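You operate a simulated robot arm through the tools that you are given. There is no shell and no other tool.

Carry out the task below with a simulated robot arm. There is one attempt and no reset: what you move stays moved.

JOB
Oil the orange and blue block tops, then wipe up the smear.
Fine: use the blue can and blue rag and put both back; spill none. Set down upright: blue can. What is to be rubbed or washed off counts as gone when no trace of it is left.

The check looks at the end state, three seconds after you hand in, the way a careful person would. Anything else that was tipped, shoved, dropped, spilled or broken makes it a failure.

ROBOT AND FRAMES
A 7-joint arm with a two-finger parallel gripper, fixed in place. Base frame: the origin is on the floor under the middle of its stand, x ahead of it, y to its left, z up. Lengths are in m, angles in degrees, forces in N, time in s.
With the tool pointing down near the work surface it reaches from about 0.44 to 0.9 m from the base axis. Its first joint turns from -17.0 to 126.0 degrees. Payload 1.57 kg.
The TCP is the grasp point between the finger pads, 0.03 m short of the fingertips. In the tool frame z runs along the fingers and y along their closing line. The gripper opens to 0.08 m. The fingers are 0.017 m wide and 0.012 m thick; the gripper's body (0.04 by 0.082 m) begins 0.08 m behind the TCP.
Orientation is that of the tool frame in the base frame, as a unit quaternion [x, y, z, w]. With the fingers straight down and closing along the base's y, the tool's x points along the base's -x, its y along +y and its z along -z.

CONTROLS
- The arm moves only by the tool step_arm. Its arguments are lists of equal length, an entry for each row: "claw": the closure, from 0 (fully open) to 1 (shut); "slide": the shift along the tool's x, y, z in m, a list of three; "delta_rot": the turn, a rotation vector about the tool's x, y, z in degrees, a list of three. In form: {"claw": [claw, ...], "slide": [[x, y, z], ...], "delta_rot": [[ax, ay, az], ...]}. A call has 1 to 20 rows; each row is the pose to reach, as a shift and turn from the pose commanded when the call began, along the tool's axes at that moment. Each row takes 0.2 s and may step no farther than 0.05 m and 8.6 degrees from the row before; otherwise, or with a gripper value out of range, the whole call is refused. A pose out of reach is approached as far as the arm can. The call stops where the force on the tool passes 40 N (or 10 N more than at its start, if that is more) or the arm is blocked; 0.2 s more then pass. The fingers move at their own pace (about 0.045 m/s each) and stop on an object; they squeeze with about 26 N. The grip force told is the motor's: it shows also when the fingers shut on nothing. Time passes only in rows, and 0.2 s behind the last, so rows that repeat a pose let the fingers close. It gives the time, the measured TCP pose, the force on the tool (base axes), the opening and the grip force at its end, in the units of the frame above (readings bear some noise), with the torque about the TCP (base axes, N m) and any sound that the robot's microphone picked up, and new pictures: "views" is both (left out), scene, wrist or none.
- Cameras (640 x 400 px; columns grow to the right, rows downward): "scene" is fixed at [0.4008, -0.5003, 1.6041]; the picture's right is [0.79, -0.62, 0.00], its down [-0.57, -0.72, -0.40] and it looks along [0.24, 0.31, -0.92] (base axes); focal length 214 px, centre (320, 200). "wrist" rides on the gripper at [0.072, -0.007, -0.122] in the tool frame; the picture's right is [0.09, 1.00, 0.00], its down [-0.84, 0.08, -0.54] and it looks along [-0.54, 0.05, 0.84] (tool axes); focal length 238 px, centre (320, 200).
- lift_body(by): slides the trunk up (or, below 0, down) by that many m; the arm rides with it, the base frame stays. It gives what a move gives, with no picture.
- locate(camera, pixels): for up to 12 pixels [column, row] of the newest picture of that camera ("zoom" is the newest enlarged one), the place [x, y, z] in the base frame of the surface seen there, good to about 0.002 m. The clock stands still meanwhile.
- close_up(camera, box): a new picture of the part [left, top, right, bottom] of that camera's present view, enlarged. The clock stands still meanwhile.
- job_done(): hands the job in; it is judged then, once.

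Open the gripper and draw the arm clear of the work before you hand the job in, unless the task says otherwise.

The tools are called after "Call:" as a command line: name --argument value ..., lists and objects as JSON in quotes. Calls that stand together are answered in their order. step_arm: Moves the arm, as the interface text tells. Its arguments: {"type":"object","properties":{"claw":{"type":"array"},"slide":{"type":"array"},"delta_rot":{"type":"array"},"views":{"type":"string","enum":["both","scene","wrist","none"]}},"required":["claw","slide","delta_rot"]} The other tools are called the same way: lift_body (by) moves the trunk up or down; locate (camera, pixels) gives the place of the surface under pixels of a picture; close_up (camera, box) takes an enlarged picture of a part of a camera's view; job_done () hands the job in.

At the start:

```text
clock: 0.0
position: [0.7086, -0.0347, 1.2008]
tool_rot: [-0.001, 1.0, 0.0, 0.0]
wrist_force: [0.2, 0.3, 0.4]
wrist_torque: [0.02, 0.01, -0.01]
opening: 0.0802
grasp_force: 0.1
trunk travel left (down, up): [-0.725, 0.065]
```

scene: 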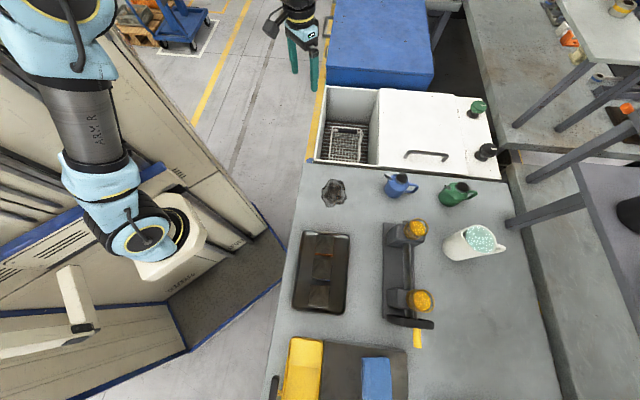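
wrist: 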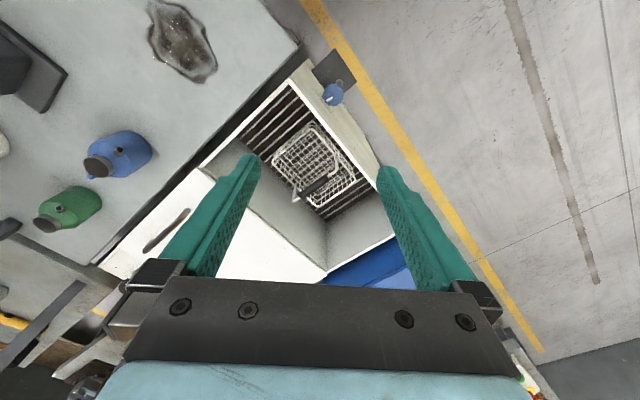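

The scene shows the workbench with a blue can near (400,185), a green can near (457,193), a smear near (333,192), and blocks and rags at the bottom. I'll zoom in on parts of the scene to identify things.

Call:
close_up --camera "scene" --box '[280, 150, 520, 300]'

Call:
close_up --camera "scene" --box '[250, 270, 490, 400]'

Call:
close_up --camera "scene" --box '[260, 60, 520, 200]'

Call:
close_up --camera "wrist" --box '[0, 0, 360, 225]'

```text
2.67 times, centred on (400, 225) of scene
```

zoom: 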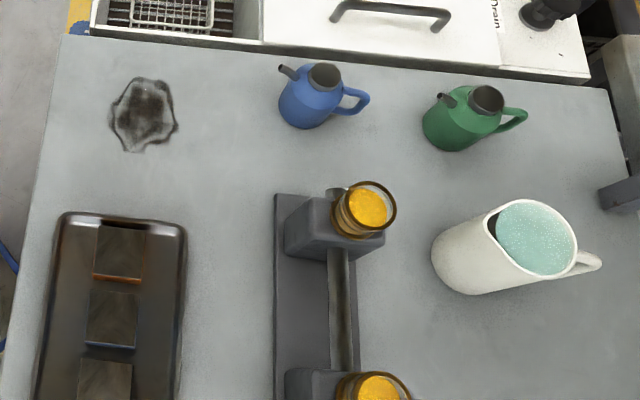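

```text
2.67 times, centred on (370, 335) of scene
```

zoom: 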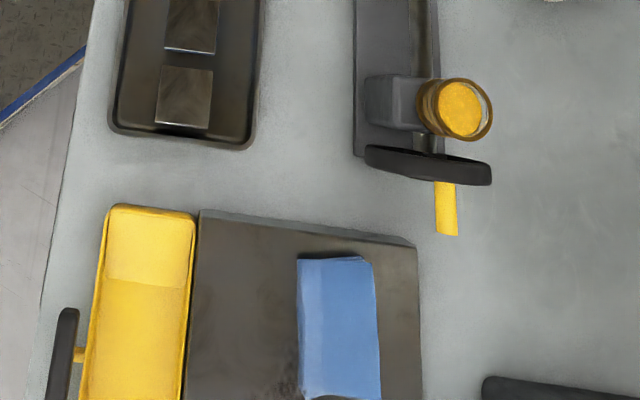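

```text
2.46 times, centred on (390, 130) of scene
```

zoom: 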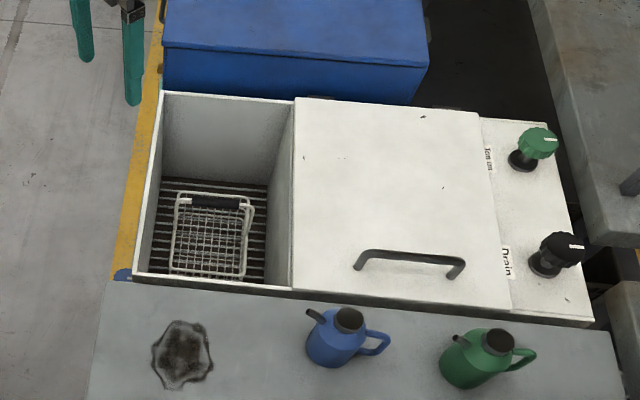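

```text
1.78 times, centred on (180, 112) of wrist
```

zoom: 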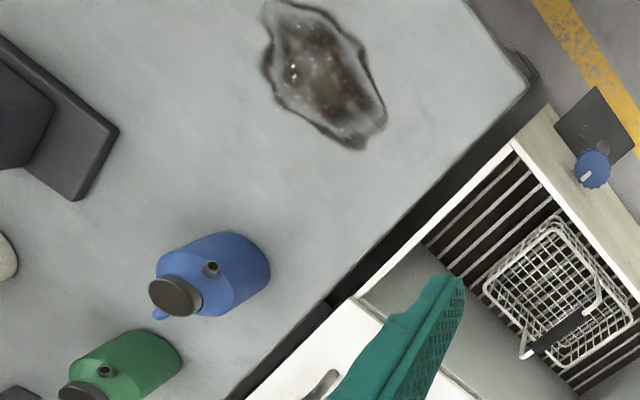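

Three dark blocks with coloured stripes sit in a tray around (320,272), and a blue folded rag lies on a dark mat at (376,378). I'll locate the key surfaces.

Call:
locate --camera "scene" --pixels '[[333, 193], [398, 184], [402, 177], [388, 178], [415, 187], [457, 193], [325, 245], [322, 268], [317, 298], [376, 378], [305, 360], [340, 360]]'

Call:
close_up --camera "scene" --box '[285, 220, 365, 320]'

Call:
close_up --camera "scene" --box '[260, 325, 420, 400]'

Call:
close_up --camera "scene" --box '[370, 160, 490, 220]'

```text
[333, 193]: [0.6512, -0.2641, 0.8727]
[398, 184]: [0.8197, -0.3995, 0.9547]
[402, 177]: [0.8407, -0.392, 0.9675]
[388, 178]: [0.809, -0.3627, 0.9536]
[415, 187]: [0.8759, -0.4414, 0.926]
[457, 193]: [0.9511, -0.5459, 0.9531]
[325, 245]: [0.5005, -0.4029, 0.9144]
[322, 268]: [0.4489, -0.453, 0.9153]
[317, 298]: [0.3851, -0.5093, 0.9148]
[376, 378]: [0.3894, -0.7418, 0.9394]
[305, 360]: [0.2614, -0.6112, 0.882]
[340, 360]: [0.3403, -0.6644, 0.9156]
```

```text
4.00 times, centred on (325, 270) of scene
```

zoom: 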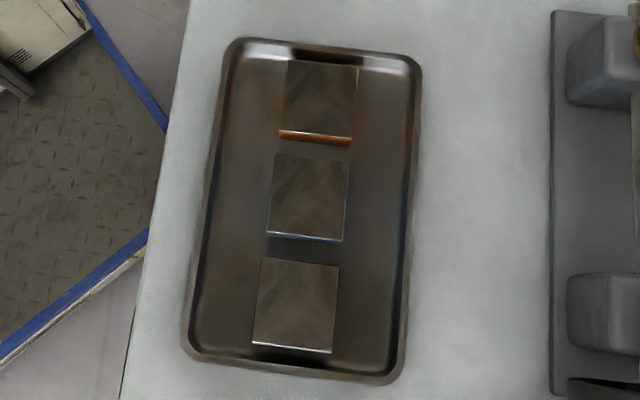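

```text
4.00 times, centred on (340, 362) of scene
```

zoom: 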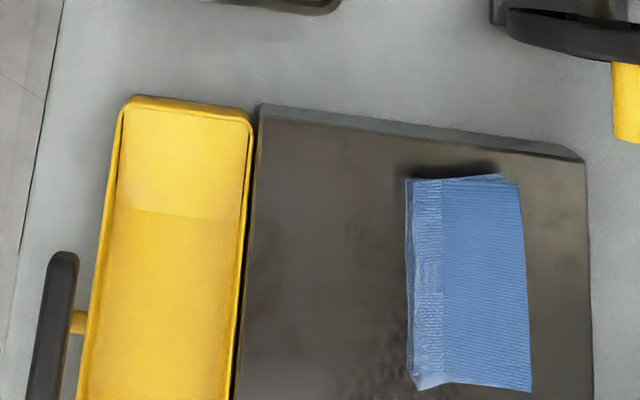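

```text
5.33 times, centred on (430, 190) of scene
```

zoom: 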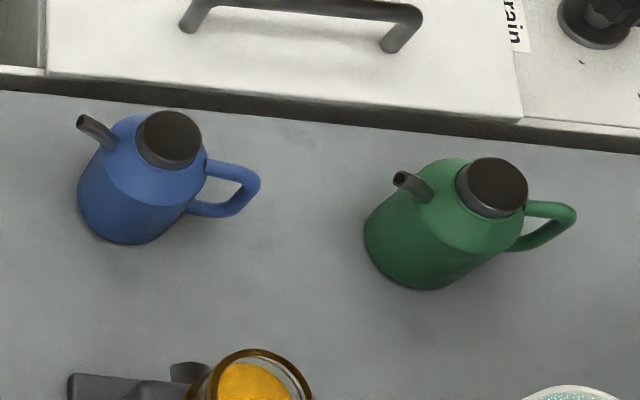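

I'll get finer geometry of the blue can, its spout, handle, and the blocks from enlarged views.

Call:
close_up --camera "scene" --box '[376, 162, 424, 212]'

Call:
locate --camera "scene" --pixels '[[386, 175], [388, 177], [390, 179], [395, 183], [400, 180], [403, 177], [405, 176], [410, 182], [416, 184], [392, 196], [398, 200], [408, 192]]'

```text
8.00 times, centred on (400, 187) of scene
```

zoom: 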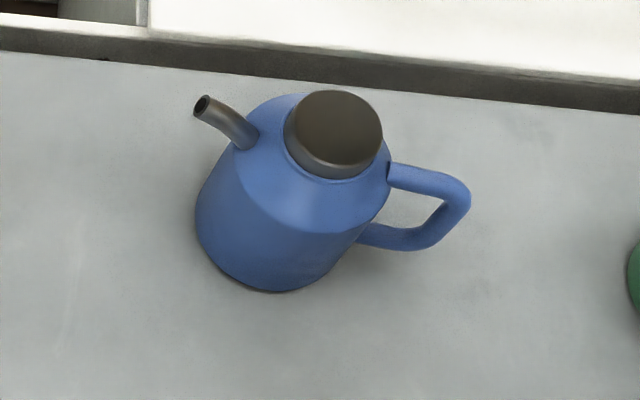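

```text
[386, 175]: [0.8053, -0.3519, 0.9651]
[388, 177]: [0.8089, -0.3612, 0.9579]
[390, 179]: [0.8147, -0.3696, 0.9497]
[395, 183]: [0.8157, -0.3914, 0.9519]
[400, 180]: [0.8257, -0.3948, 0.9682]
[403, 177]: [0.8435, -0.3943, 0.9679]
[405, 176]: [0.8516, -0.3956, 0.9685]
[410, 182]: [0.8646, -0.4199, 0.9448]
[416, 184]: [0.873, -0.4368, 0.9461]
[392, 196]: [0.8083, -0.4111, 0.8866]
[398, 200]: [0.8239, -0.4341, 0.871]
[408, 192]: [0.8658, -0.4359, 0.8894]
```

The zoom shows spout tip at (203,104), cap top at (340,130), handle at (450,200). Locating these in the zoom picture.

Call:
locate --camera "zoom" --pixels '[[203, 106], [225, 122], [245, 142], [340, 130], [300, 128], [378, 122], [335, 98], [335, 165], [460, 190], [405, 175], [400, 238], [295, 215]]'

Call:
locate --camera "zoom" --pixels '[[202, 190], [260, 285], [330, 260], [255, 130], [375, 200], [290, 110], [285, 150], [390, 165], [440, 172], [468, 200], [430, 240], [365, 232]]'

```text
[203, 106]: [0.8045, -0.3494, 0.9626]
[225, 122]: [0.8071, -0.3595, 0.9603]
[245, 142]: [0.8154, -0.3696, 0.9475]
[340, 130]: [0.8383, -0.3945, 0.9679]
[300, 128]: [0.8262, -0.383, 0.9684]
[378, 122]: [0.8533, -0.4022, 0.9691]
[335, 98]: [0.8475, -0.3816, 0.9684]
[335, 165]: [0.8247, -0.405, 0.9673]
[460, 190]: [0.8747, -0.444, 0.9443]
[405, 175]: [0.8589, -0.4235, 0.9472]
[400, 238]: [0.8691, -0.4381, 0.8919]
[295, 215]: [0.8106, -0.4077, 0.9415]
```

```text
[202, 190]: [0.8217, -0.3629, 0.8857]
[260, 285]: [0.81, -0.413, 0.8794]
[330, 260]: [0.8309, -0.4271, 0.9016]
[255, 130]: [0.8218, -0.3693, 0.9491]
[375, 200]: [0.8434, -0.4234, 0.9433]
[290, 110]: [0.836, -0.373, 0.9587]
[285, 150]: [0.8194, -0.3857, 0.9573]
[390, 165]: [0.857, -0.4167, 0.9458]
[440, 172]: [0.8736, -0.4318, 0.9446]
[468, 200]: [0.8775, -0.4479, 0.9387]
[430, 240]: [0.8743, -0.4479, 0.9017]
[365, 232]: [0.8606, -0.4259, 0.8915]
```

Now I'll locate parts of the robot itself and more bench features (blocks' corners, rag corners, smear outline) for planning.

Call:
locate --camera "scene" --pixels '[[145, 240], [100, 190], [95, 125], [50, 40], [175, 215], [190, 240], [80, 300], [300, 25], [292, 75], [313, 80], [60, 10], [130, 170]]'

Call:
close_up --camera "scene" --box '[301, 228, 345, 316]'

```text
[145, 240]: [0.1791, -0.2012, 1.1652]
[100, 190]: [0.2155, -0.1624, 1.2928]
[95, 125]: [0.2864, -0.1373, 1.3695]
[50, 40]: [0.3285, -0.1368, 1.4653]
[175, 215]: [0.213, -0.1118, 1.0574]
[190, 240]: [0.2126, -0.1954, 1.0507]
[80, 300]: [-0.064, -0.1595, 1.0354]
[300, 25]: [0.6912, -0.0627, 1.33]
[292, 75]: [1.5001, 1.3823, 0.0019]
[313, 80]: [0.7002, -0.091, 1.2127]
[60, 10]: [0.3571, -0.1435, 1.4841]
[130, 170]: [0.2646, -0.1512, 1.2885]
```

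```text
4.55 times, centred on (323, 272) of scene
```

zoom: 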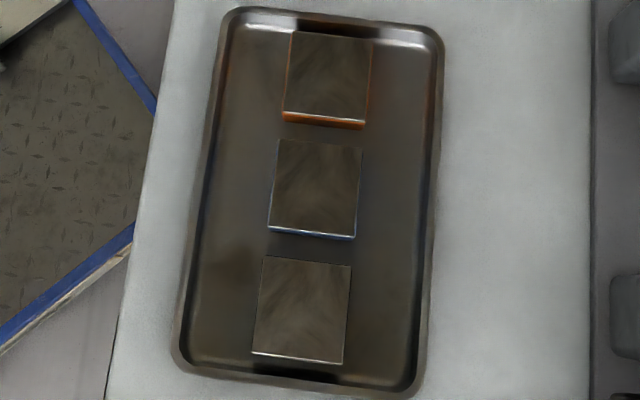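

Block tops: orange near (328,75), blue near (316,188), third near (302,308) in the zoom. Locating their corners and the tray.

Call:
locate --camera "zoom" --pixels '[[294, 36], [371, 42], [366, 117], [287, 112], [280, 142], [360, 150], [355, 232], [270, 226], [265, 260], [350, 267], [343, 358], [253, 352]]'

Call:
locate --camera "zoom" --pixels '[[320, 122], [310, 235], [245, 15], [440, 40], [180, 360], [410, 390], [240, 200], [400, 200], [500, 200], [150, 200], [320, 130], [318, 246]]'

Call:
locate --camera "scene" --pixels '[[362, 358], [390, 358], [392, 398], [363, 398], [345, 350], [325, 345], [400, 360], [290, 345], [315, 345], [312, 390], [288, 390], [340, 395]]'

Call:
locate --camera "scene" --pixels '[[333, 179], [322, 192], [345, 192], [328, 206], [340, 182], [344, 200], [322, 185], [333, 207], [410, 235], [415, 228], [472, 242], [420, 300]]'

```text
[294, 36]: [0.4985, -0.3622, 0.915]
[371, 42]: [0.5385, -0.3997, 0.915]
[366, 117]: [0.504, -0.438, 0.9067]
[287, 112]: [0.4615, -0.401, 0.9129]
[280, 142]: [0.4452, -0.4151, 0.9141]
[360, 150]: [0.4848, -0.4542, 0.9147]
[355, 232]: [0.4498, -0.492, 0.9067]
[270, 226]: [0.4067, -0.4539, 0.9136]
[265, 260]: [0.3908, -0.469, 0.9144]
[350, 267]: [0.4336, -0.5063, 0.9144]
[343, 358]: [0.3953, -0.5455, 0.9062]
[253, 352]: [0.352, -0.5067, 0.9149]
```

```text
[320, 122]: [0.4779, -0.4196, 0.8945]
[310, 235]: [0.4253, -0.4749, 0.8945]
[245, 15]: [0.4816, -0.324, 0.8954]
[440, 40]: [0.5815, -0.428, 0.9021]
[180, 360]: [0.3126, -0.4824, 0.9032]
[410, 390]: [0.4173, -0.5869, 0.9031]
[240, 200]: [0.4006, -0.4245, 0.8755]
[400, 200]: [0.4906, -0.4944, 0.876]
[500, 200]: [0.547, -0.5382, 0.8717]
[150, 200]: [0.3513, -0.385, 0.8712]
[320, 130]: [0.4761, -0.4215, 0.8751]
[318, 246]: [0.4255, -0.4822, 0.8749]
```

```text
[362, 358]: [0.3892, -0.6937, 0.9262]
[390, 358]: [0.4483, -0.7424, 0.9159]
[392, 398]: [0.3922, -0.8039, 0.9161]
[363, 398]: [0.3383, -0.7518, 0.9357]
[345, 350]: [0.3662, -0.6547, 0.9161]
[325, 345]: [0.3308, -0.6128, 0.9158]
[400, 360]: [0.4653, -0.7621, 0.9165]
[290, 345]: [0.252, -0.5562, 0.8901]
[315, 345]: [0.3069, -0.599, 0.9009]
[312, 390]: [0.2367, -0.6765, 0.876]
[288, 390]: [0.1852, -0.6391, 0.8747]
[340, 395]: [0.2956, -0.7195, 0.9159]
```

```text
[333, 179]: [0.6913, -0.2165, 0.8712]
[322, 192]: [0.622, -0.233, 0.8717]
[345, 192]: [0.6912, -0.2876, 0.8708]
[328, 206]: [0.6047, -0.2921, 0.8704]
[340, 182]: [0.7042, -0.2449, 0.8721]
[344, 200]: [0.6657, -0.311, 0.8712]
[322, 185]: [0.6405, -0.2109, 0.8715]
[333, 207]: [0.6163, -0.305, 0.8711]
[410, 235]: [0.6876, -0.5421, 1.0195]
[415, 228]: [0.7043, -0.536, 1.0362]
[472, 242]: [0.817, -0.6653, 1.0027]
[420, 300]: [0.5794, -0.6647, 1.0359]
```

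The can is a 0.07 m diameter body centred at about (0.8385, -0.393), top 0.968, spout pointing toward (-0.595, 0.804). I'll move high over the can, yawing +53.5° so the fingers close across the spout axis.

Call:
step_arm --claw '[0, 0, 0, 0, 0, 0, 0, 0, 0, 0, 0]' --slide '[[-0.013, -0.0358, 0], [-0.026, -0.0716, 0], [-0.039, -0.1074, 0], [-0.052, -0.1432, 0], [-0.065, -0.179, 0], [-0.078, -0.2148, 0], [-0.091, -0.2506, 0], [-0.104, -0.2864, 0], [-0.117, -0.3222, 0], [-0.13, -0.358, 0], [-0.13, -0.358, 0]]' --delta_rot '[[0, 0, 5.35], [0, 0, 10.7], [0, 0, 16.05], [0, 0, 21.4], [0, 0, 26.75], [0, 0, 32.1], [0, 0, 37.45], [0, 0, 42.8], [0, 0, 48.15], [0, 0, 53.5], [0, 0, 53.5]]'

```text
clock: 2.4
position: [0.8266, -0.3882, 1.1939]
tool_rot: [0.451, 0.892, 0.001, 0.0]
wrist_force: [-0.4, -0.4, 0.3]
wrist_torque: [-0.04, 0.0, 0.0]
opening: 0.0797
grasp_force: 0.1
out of reach, approached as far as the arm can: row 10, 11
trunk travel left (down, up): [-0.725, 0.065]
```

scene: 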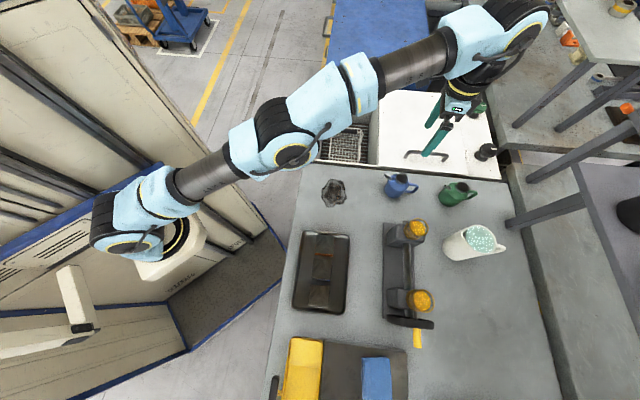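
wrist: 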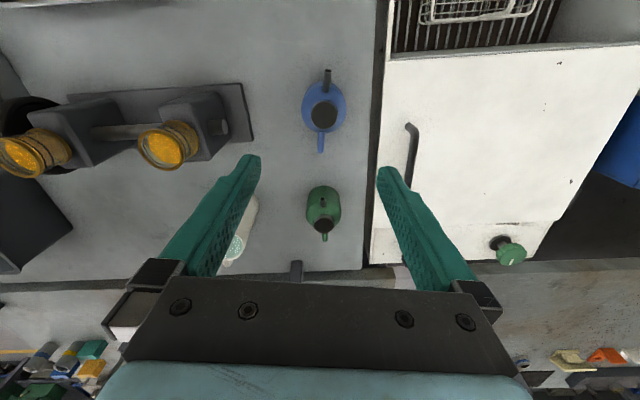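

The arm approached its limit at 1.2 m height, TCP at (0.8266, -0.3882). Lowering brings the wrist level with the shoulder so reach should improve; I'll go down 0.1 m and check.

Call:
step_arm --claw '[0, 0, 0, 0]' --slide '[[0, 0, 0.04], [0, 0, 0.08], [0, 0, 0.1], [0, 0, 0.1]]' --delta_rot '[[0, 0, 0], [0, 0, 0], [0, 0, 0], [0, 0, 0]]'

```text
clock: 3.4
position: [0.8265, -0.3892, 1.0957]
tool_rot: [0.45, 0.893, 0.0, 0.0]
wrist_force: [0.6, 0.0, -0.2]
wrist_torque: [-0.01, 0.0, 0.0]
opening: 0.08
grasp_force: 0.1
trunk travel left (down, up): [-0.725, 0.065]
```

scene: 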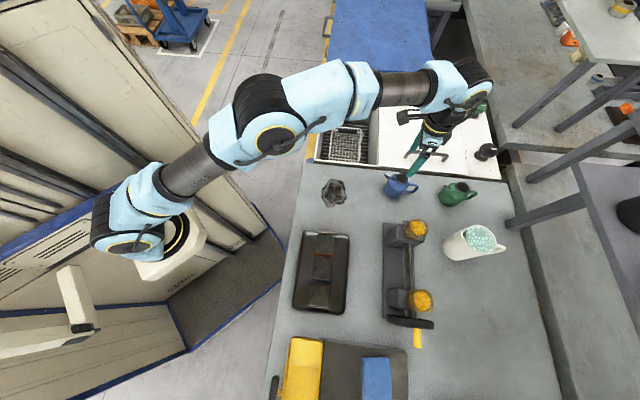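
wrist: 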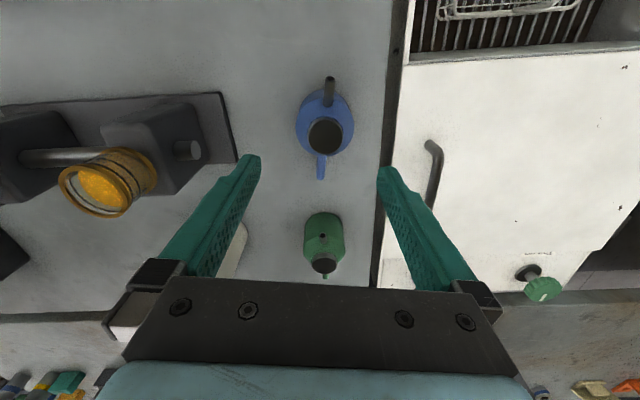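

Now in reach. I'll refine the can centre, spout and handle from this wrist view: cap at (326,136), spout tip (330,80), handle (321,168).

Call:
locate --camera "wrist" --pixels '[[326, 122], [326, 150], [309, 136], [343, 136], [326, 136], [330, 79], [321, 172], [297, 125], [354, 125], [325, 92]]'

Call:
close_up --camera "wrist" --box '[270, 60, 390, 190]'

```text
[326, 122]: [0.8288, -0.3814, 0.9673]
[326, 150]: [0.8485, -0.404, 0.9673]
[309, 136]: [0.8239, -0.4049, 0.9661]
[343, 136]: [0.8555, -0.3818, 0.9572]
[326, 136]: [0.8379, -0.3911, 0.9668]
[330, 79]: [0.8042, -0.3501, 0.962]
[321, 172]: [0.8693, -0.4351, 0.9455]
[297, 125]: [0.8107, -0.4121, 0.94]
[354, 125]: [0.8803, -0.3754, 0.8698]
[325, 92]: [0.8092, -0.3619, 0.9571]
```

```text
3.08 times, centred on (330, 125) of wrist
```

zoom: 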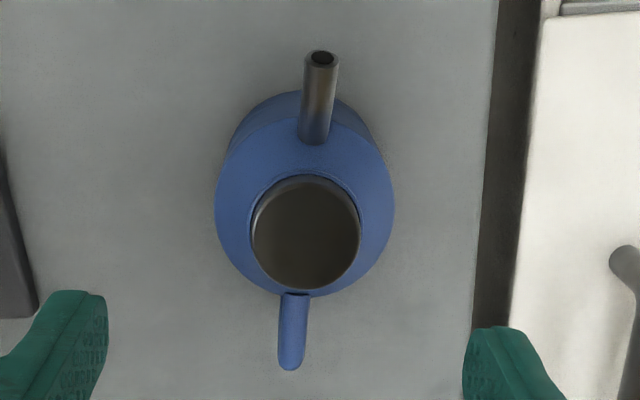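

Cap centre is (0.8387, -0.3925) and spout azimuth ≈127°, matching the tool yaw. I'll correct sideways and descend to z≈1.02, above the cap, and check.

Call:
step_arm --claw '[0, 0, 0, 0]' --slide '[[-0.005, 0.004, 0.03], [-0.0099, 0.0079, 0.055], [-0.0099, 0.0079, 0.07], [-0.0099, 0.0079, 0.07]]' --delta_rot '[[0, 0, 0], [0, 0, 0], [0, 0, 0], [0, 0, 0]]'

```text
clock: 4.4
position: [0.8375, -0.3911, 1.0239]
tool_rot: [0.451, 0.892, 0.0, 0.0]
wrist_force: [-0.7, -0.9, 0.4]
wrist_torque: [0.01, 0.01, -0.02]
opening: 0.0799
grasp_force: 0.0
trunk travel left (down, up): [-0.725, 0.065]
```

scene: 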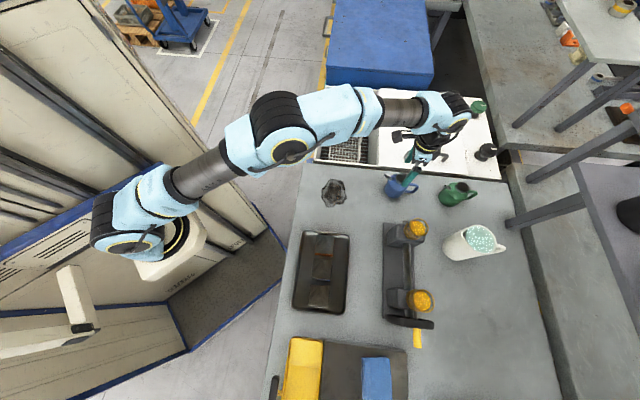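
wrist: 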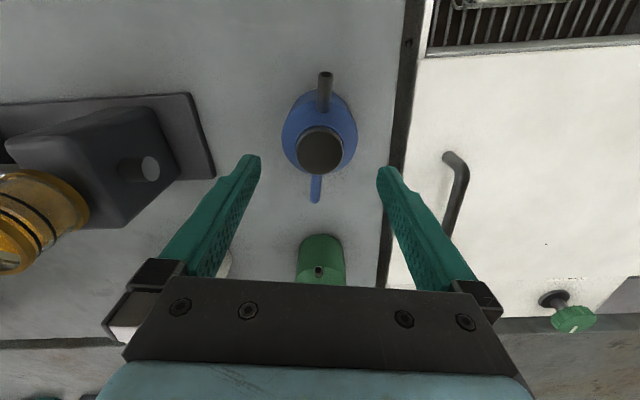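

TCP is within 2 mm of the can axis. Before descending I check how close the washer edge at (395–430,130) is to the right finger.

Call:
locate --camera "wrist" --pixels '[[395, 130], [405, 100], [425, 130], [385, 150], [440, 200], [360, 125], [320, 150], [303, 150], [338, 150], [388, 172], [250, 158]]'

```text
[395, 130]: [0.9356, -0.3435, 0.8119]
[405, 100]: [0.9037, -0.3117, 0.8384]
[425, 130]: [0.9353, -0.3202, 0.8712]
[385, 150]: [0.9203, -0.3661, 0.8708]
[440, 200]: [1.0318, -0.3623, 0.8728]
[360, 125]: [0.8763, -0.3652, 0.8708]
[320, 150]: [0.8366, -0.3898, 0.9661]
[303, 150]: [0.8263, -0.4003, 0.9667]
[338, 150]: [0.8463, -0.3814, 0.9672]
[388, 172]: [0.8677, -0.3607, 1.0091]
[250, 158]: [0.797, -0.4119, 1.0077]
```

Washer top is level with the bench, so no obstruction. Descending to z≈0.918 with open fingers around the can body.

Call:
step_arm --claw '[0, 0, 0, 0, 0, 0]' --slide '[[-0.0018, 0.0001, 0.025], [-0.0018, 0.0001, 0.05], [-0.0018, 0.0001, 0.07], [-0.0018, 0.0001, 0.09], [-0.0018, 0.0001, 0.106], [-0.0018, 0.0001, 0.106]]' --delta_rot '[[0, 0, 0], [0, 0, 0], [0, 0, 0], [0, 0, 0], [0, 0, 0], [0, 0, 0]]'

```text
clock: 5.8
position: [0.8406, -0.3928, 0.9194]
tool_rot: [0.45, 0.893, 0.0, 0.0]
wrist_force: [0.4, -0.3, 0.0]
wrist_torque: [-0.02, -0.01, -0.02]
opening: 0.0799
grasp_force: 0.1
trunk travel left (down, up): [-0.725, 0.065]
```

scene: 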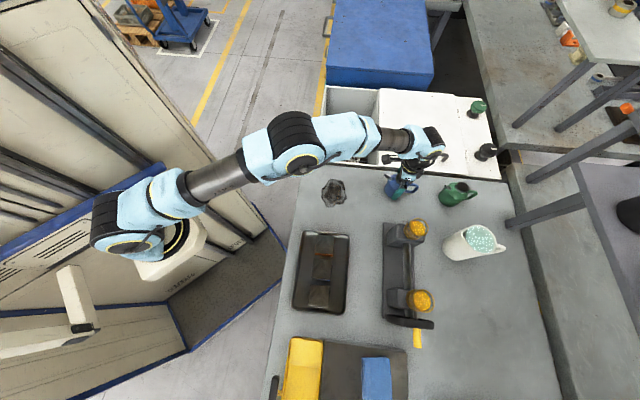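
wrist: 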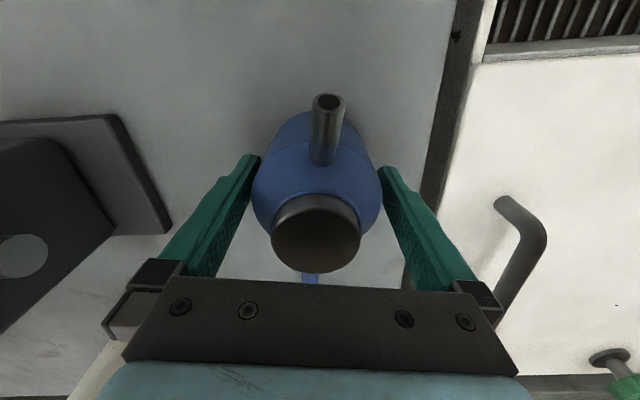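

No contact and the can is centred between the fingers. Closing the gripper on the can body.

Call:
step_arm --claw '[1, 1, 1, 1]' --slide '[[0, 0, 0], [0, 0, 0], [0, 0, 0], [0, 0, 0]]' --delta_rot '[[0, 0, 0], [0, 0, 0], [0, 0, 0], [0, 0, 0]]' --views "wrist"

```text
clock: 6.8
position: [0.8398, -0.3931, 0.9193]
tool_rot: [0.45, 0.893, 0.001, 0.0]
wrist_force: [-0.5, -0.2, -0.1]
wrist_torque: [-0.06, -0.05, -0.02]
opening: 0.0694
grasp_force: 25.1
trunk travel left (down, up): [-0.725, 0.065]
```

wrist: 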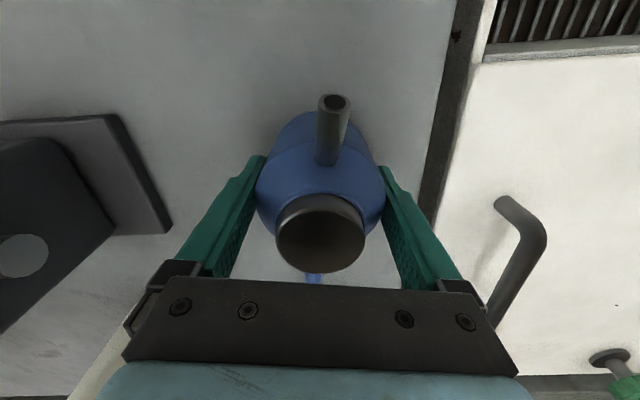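

Gripped at 0.0694 m opening with 25 N. Locating the spout tip (334,101) and cap relative to the TCP in this view.

Call:
locate --camera "wrist" --pixels '[[335, 100], [334, 96], [330, 130], [320, 245], [320, 200], [280, 220], [365, 220], [328, 160]]'

Call:
close_up --camera "wrist" --box '[280, 75, 390, 145]'

```text
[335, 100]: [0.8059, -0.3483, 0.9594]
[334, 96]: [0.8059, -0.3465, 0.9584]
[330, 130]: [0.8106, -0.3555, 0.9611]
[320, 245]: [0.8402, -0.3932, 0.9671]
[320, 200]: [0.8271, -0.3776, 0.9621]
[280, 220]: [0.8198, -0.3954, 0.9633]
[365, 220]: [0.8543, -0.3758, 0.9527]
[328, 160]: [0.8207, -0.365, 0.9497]
```

```text
5.71 times, centred on (335, 110) of wrist
```

zoom: 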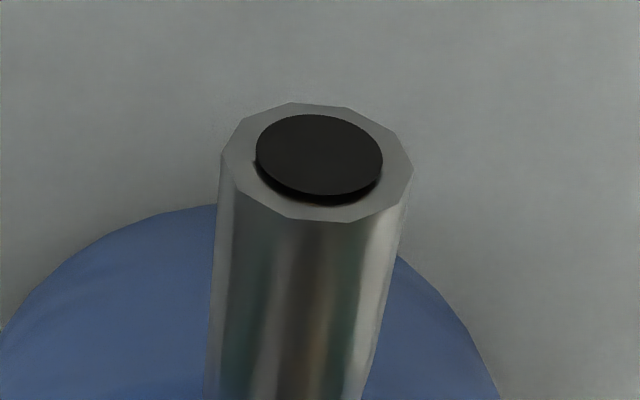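

Spout tip is at about (0.056, -0.001, -0.042) in the tool frame. I'll lift the can straight up 0.10 m slowly and check the grip.

Call:
step_arm --claw '[1, 1, 1, 1, 1]' --slide '[[0, 0, -0.01], [0, 0, -0.035], [0, 0, -0.065], [0, 0, -0.1], [0, 0, -0.1]]' --delta_rot '[[0, 0, 0], [0, 0, 0], [0, 0, 0], [0, 0, 0], [0, 0, 0]]'

```text
clock: 8.0
position: [0.8405, -0.392, 1.0182]
tool_rot: [0.451, 0.892, 0.0, -0.001]
wrist_force: [-0.6, 0.3, -3.1]
wrist_torque: [-0.03, -0.02, 0.0]
opening: 0.0694
grasp_force: 25.6
trunk travel left (down, up): [-0.725, 0.065]
```

scene: 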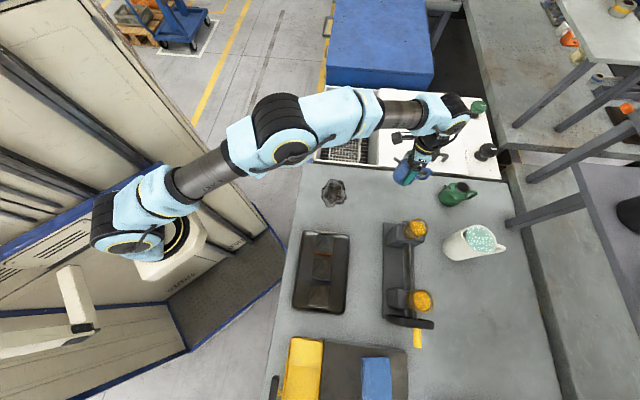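
wrist: 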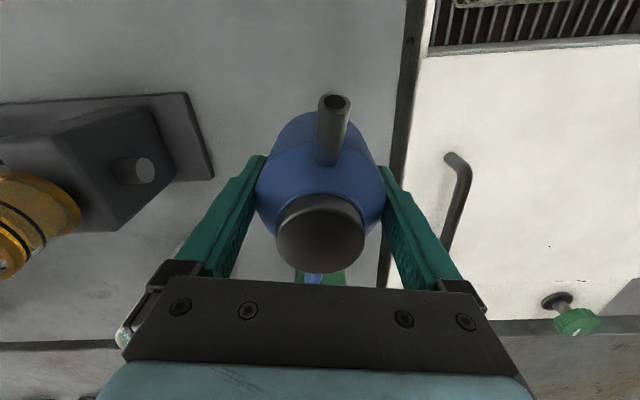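

Can is held (weight ≈3 N). Moving level at z≈1.08 to bring the spout tip above the orange block at (0.5006, -0.4002).

Call:
step_arm --claw '[1, 1, 1, 1, 1, 1, 1, 1, 1, 1, 1, 1, 1]' --slide '[[0.005, -0.01, -0.02], [0.0139, -0.0278, -0.045], [0.0278, -0.0556, -0.062], [0.0417, -0.0834, -0.062], [0.0556, -0.1112, -0.062], [0.0696, -0.139, -0.062], [0.0835, -0.1667, -0.062], [0.0974, -0.1945, -0.062], [0.1113, -0.2223, -0.062], [0.1252, -0.2501, -0.062], [0.134, -0.268, -0.062], [0.1391, -0.2779, -0.062], [0.1391, -0.2779, -0.062]]' --delta_rot '[[0, 0, 0], [0, 0, 0], [0, 0, 0], [0, 0, 0], [0, 0, 0], [0, 0, 0], [0, 0, 0], [0, 0, 0], [0, 0, 0], [0, 0, 0], [0, 0, 0], [0, 0, 0], [0, 0, 0]]'

```text
clock: 10.8
position: [0.5338, -0.4475, 1.0797]
tool_rot: [0.45, 0.893, 0.0, 0.0]
wrist_force: [-0.1, 0.6, -1.8]
wrist_torque: [0.01, 0.0, -0.03]
opening: 0.0693
grasp_force: 26.3
trunk travel left (down, up): [-0.725, 0.065]
```

scene: 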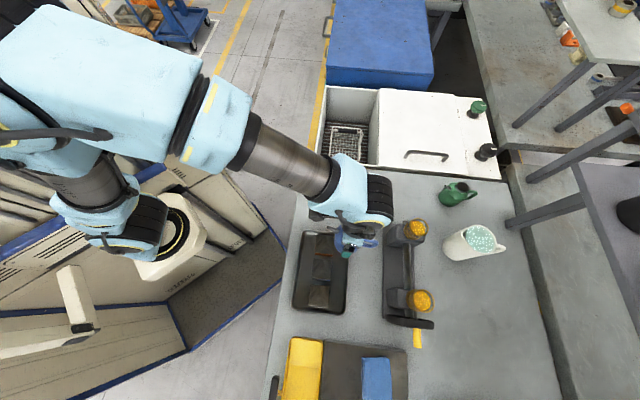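
wrist: 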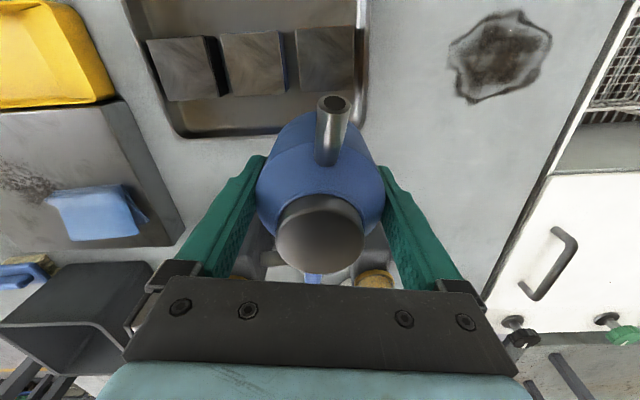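

The wrist view shows the blocks: third (182,68), blue (253,62), orange (326,57). Getting refined block corner positions, and a close-up of them.

Call:
locate --camera "wrist" --pixels '[[299, 32], [352, 28], [352, 84], [303, 90], [224, 37], [276, 34], [283, 92], [230, 96], [326, 58], [254, 63], [326, 100]]'

Call:
close_up --camera "wrist" --box '[140, 0, 380, 130]'

Call:
close_up --camera "scene" --box '[280, 200, 440, 300]'

```text
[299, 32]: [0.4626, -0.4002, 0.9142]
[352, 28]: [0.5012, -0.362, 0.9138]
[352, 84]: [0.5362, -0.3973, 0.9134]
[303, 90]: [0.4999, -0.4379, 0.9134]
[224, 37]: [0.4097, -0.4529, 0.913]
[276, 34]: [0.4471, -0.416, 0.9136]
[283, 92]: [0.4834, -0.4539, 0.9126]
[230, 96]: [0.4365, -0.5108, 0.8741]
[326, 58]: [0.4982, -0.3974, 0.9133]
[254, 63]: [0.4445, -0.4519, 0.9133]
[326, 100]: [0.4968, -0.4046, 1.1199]
```

```text
2.67 times, centred on (260, 65) of wrist
```

zoom: 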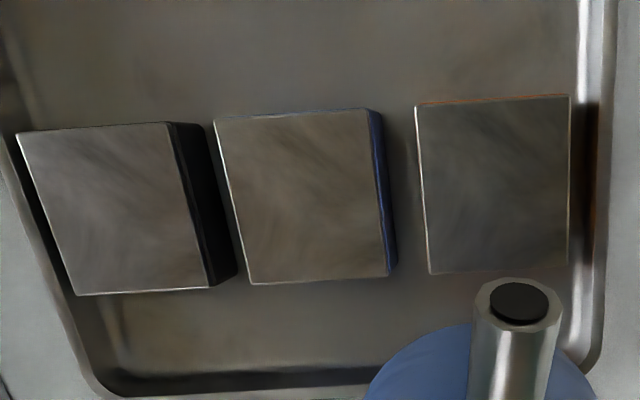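

```text
4.00 times, centred on (360, 250) of scene
```

zoom: 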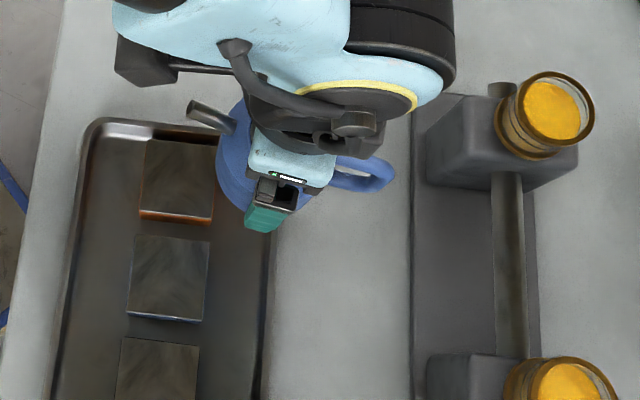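

Orange top centre is (0.5000, -0.3995, 0.914) and blue centre (0.4466, -0.4534). I'll lower the can and tilt it to 30° keeping the spout tip fixed over the orange block's centre, ending with the tip at z≈0.99.

Call:
step_arm --claw '[1, 1, 1, 1, 1, 1, 1, 1, 1]' --slide '[[0.0012, 0.0012, 0.03], [0.0025, 0.0025, 0.06], [0.0025, 0.0025, 0.09], [-0.0016, 0.0025, 0.0939], [-0.005, 0.0025, 0.0974], [-0.0077, 0.0025, 0.1006], [-0.0097, 0.0025, 0.1036], [-0.011, 0.0025, 0.0981], [-0.011, 0.0025, 0.0981]]' --delta_rot '[[0, 0, 0], [0, 0, 0], [0, 0, 0], [0, -6, 0], [0, -12, 0], [0, -18, 0], [0, -24, 0], [0, -30, 0], [0, -30, 0]]'

Call:
close_up --camera "scene" --box '[280, 215, 400, 290]'

```text
clock: 12.8
position: [0.5424, -0.4528, 0.9847]
tool_rot: [0.435, 0.862, -0.117, 0.232]
wrist_force: [-0.9, -0.9, -2.5]
wrist_torque: [0.04, 0.01, 0.0]
opening: 0.0694
grasp_force: 25.9
trunk travel left (down, up): [-0.725, 0.065]
```

scene: 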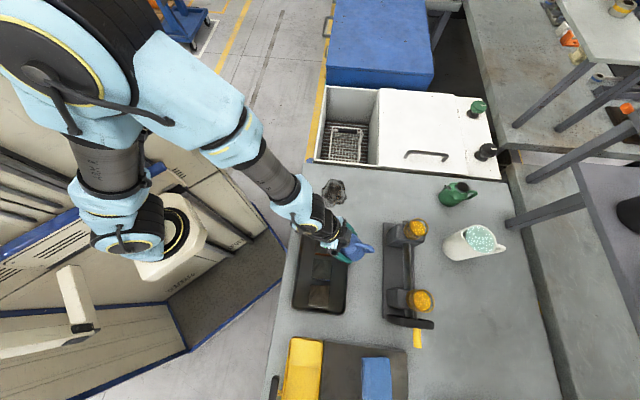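
wrist: 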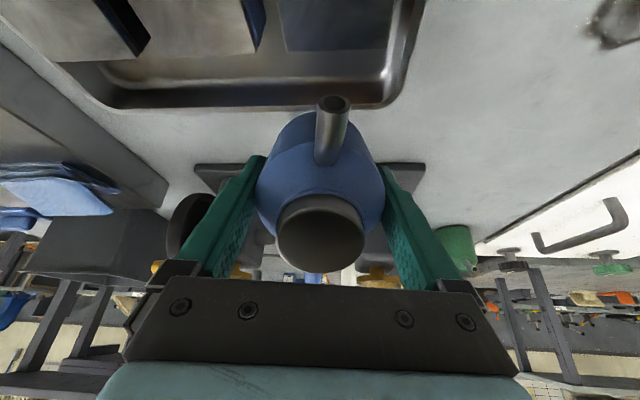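

```text
5.33 times, centred on (340, 252) of scene
```

zoom: 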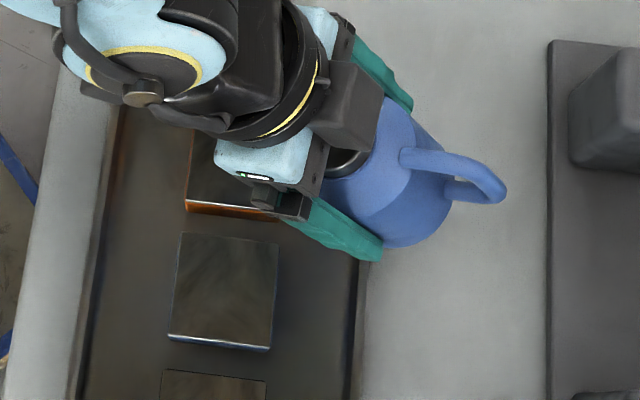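

Tilt at 30°, no oil visible. Verifying tip position over the block in the wrist view and looking closely at the spout mouth.

Call:
locate --camera "wrist" --pixels '[[333, 97], [334, 103], [330, 40], [390, 60], [280, 45]]'

Call:
close_up --camera "wrist" --box '[270, 0, 430, 130]'

```text
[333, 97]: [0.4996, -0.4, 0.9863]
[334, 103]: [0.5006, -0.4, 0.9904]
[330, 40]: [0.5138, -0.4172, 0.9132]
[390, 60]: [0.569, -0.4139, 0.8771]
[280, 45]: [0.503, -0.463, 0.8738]
```

```text
3.08 times, centred on (350, 65) of wrist
```

zoom: 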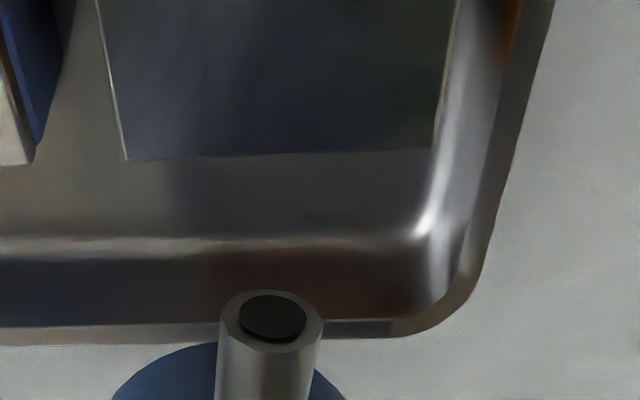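

Tip is at (0.500, -0.400, 0.989), right above the block centre. Tilting on to 40° about the tip and pausing to look for flow.

Call:
step_arm --claw '[1, 1, 1, 1]' --slide '[[-0.0034, 0, -0.005], [-0.0064, 0, -0.0104], [-0.0064, 0, -0.0104], [-0.0064, 0, -0.0104]]' --delta_rot '[[0, -5, 0], [0, -10, 0], [0, -10, 0], [0, -10, 0]]'

Call:
close_up --camera "wrist" --box '[270, 0, 430, 130]'

```text
clock: 13.8
position: [0.5428, -0.4532, 0.9959]
tool_rot: [0.423, 0.839, -0.154, 0.305]
wrist_force: [0.3, 0.1, -2.6]
wrist_torque: [0.0, -0.02, 0.03]
opening: 0.0694
grasp_force: 25.8
trunk travel left (down, up): [-0.725, 0.065]
```

scene: 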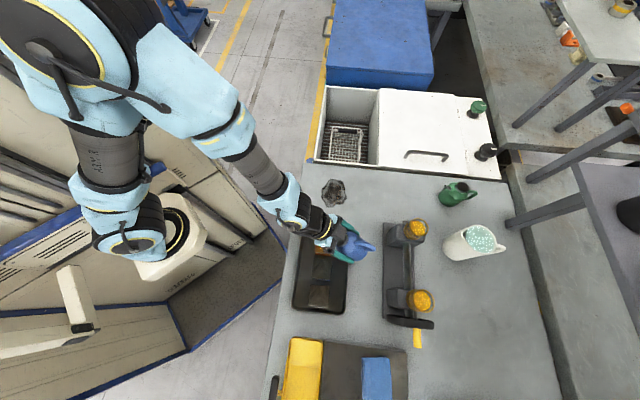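
wrist: 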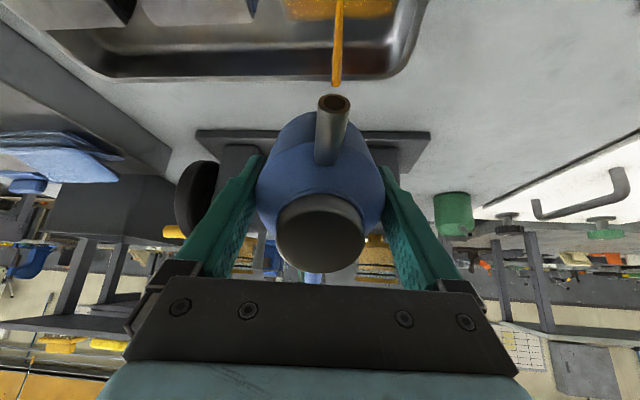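

```text
3.08 times, centred on (350, 65) of wrist
```

zoom: 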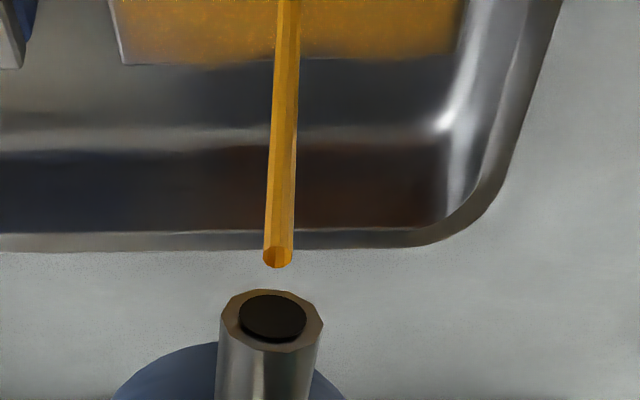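

Oil is streaming and the orange block's top is already golden. Tilting back immediately to 16° with the tip kept over the block.

Call:
step_arm --claw '[1, 1, 1, 1]' --slide '[[0.0064, 0, 0.0074], [0.0074, 0, 0.0061], [0.009, 0, 0.0039], [0.009, 0, 0.0039]]' --delta_rot '[[0, 8, 0], [0, 16, 0], [0, 24, 0], [0, 24, 0]]'

Call:
close_up --camera "wrist" --box '[200, 0, 420, 130]'

Call:
close_up --camera "scene" --box '[280, 215, 400, 290]'

```text
clock: 14.8
position: [0.5397, -0.4492, 0.9875]
tool_rot: [0.445, 0.885, -0.062, 0.124]
wrist_force: [-0.4, 0.2, -1.9]
wrist_torque: [0.03, -0.01, 0.0]
opening: 0.0696
grasp_force: 26.1
trunk travel left (down, up): [-0.725, 0.065]
```

scene: 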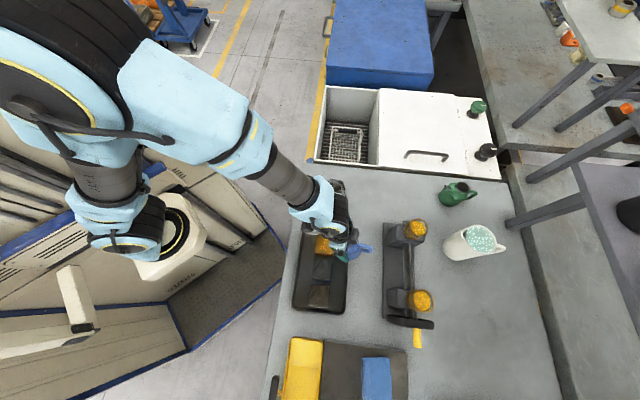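
wrist: 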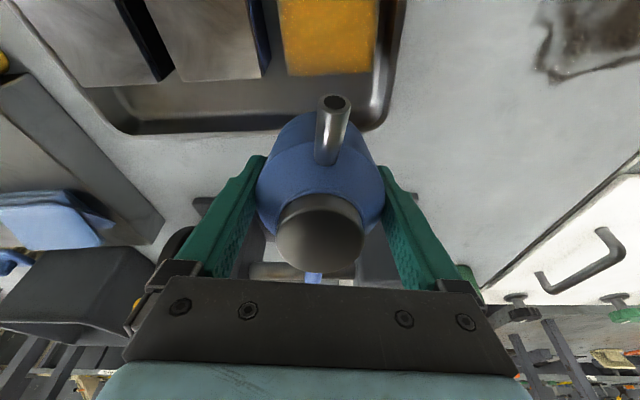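

```text
2.91 times, centred on (310, 65) of wrist
```

zoom: 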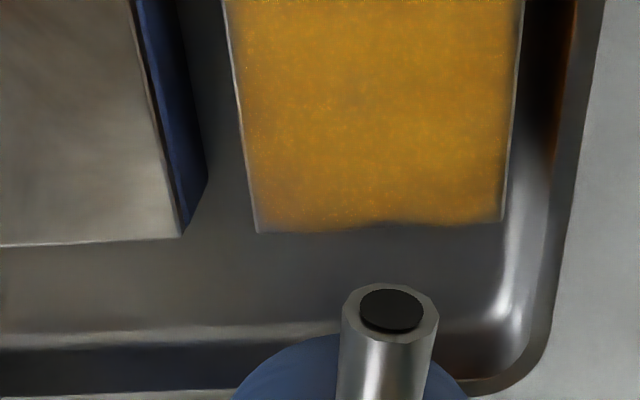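

```text
5.33 times, centred on (340, 252) of scene
```

zoom: 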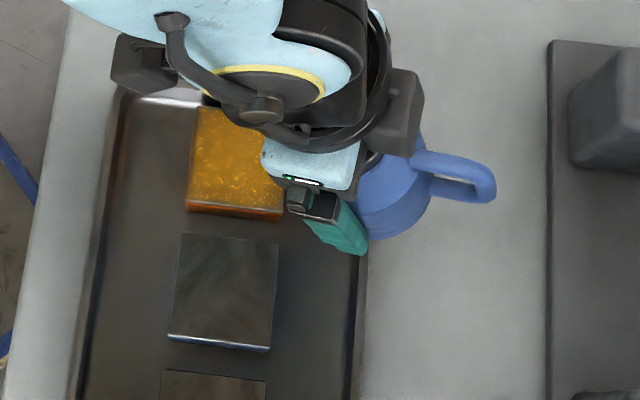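

Orange top is fully coated and flow has stopped. Before shifting to the blue block I check where the rig's left edge lies relative to the can's path.

Call:
locate --camera "scene" --pixels '[[386, 235], [386, 265], [386, 300], [395, 240], [390, 310], [376, 250], [350, 254], [360, 249]]'

```text
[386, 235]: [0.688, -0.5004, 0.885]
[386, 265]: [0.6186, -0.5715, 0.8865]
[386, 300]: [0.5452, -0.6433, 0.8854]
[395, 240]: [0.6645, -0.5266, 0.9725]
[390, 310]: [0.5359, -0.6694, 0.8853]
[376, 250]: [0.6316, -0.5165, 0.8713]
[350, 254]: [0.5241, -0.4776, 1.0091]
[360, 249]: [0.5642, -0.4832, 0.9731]
```

The rig is over 7 cm clear. Shifting the can sideways by (-0.0534, -0.0534) so the tip sits above the blue block centre, still at 16°.

Call:
step_arm --claw '[1, 1, 1, 1, 1]' --slide '[[-0.005, -0.019, -0.006], [-0.0085, -0.042, -0.0075], [-0.012, -0.064, -0.0068], [-0.0136, -0.0745, -0.0065], [-0.0136, -0.0745, -0.0065]]' --delta_rot '[[0, 0, 0], [0, 0, 0], [0, 0, 0], [0, 0, 0], [0, 0, 0]]'

Call:
locate --camera "wrist" --pixels '[[334, 97], [334, 103], [330, 40], [300, 40], [350, 40]]'

Call:
close_up --camera "wrist" --box '[200, 0, 440, 130]'

```text
clock: 16.0
position: [0.4866, -0.5045, 0.997]
tool_rot: [0.445, 0.885, -0.063, 0.124]
wrist_force: [-0.5, 0.6, -3.0]
wrist_torque: [0.0, 0.01, 0.04]
opening: 0.0694
grasp_force: 25.9
trunk travel left (down, up): [-0.725, 0.065]
```

scene: 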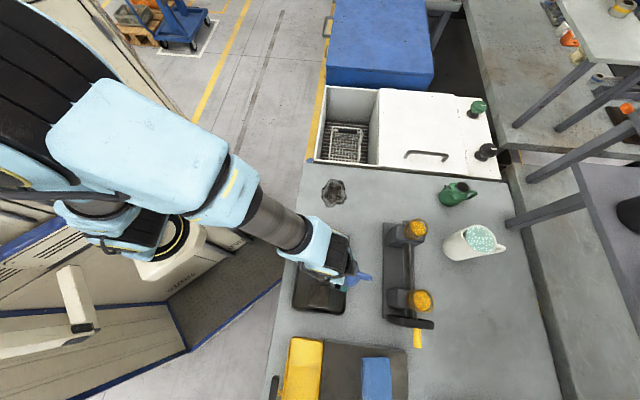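
wrist: 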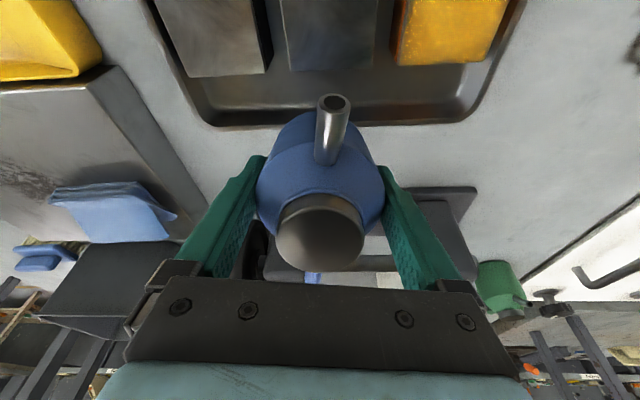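

```text
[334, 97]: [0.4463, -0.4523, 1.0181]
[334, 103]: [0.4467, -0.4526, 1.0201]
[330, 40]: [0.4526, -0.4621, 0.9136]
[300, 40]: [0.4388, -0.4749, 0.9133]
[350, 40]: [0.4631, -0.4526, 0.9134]
```

```text
2.67 times, centred on (320, 65) of wrist
```

zoom: 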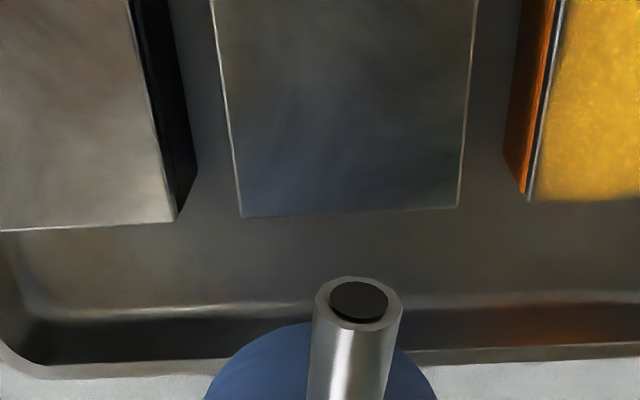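

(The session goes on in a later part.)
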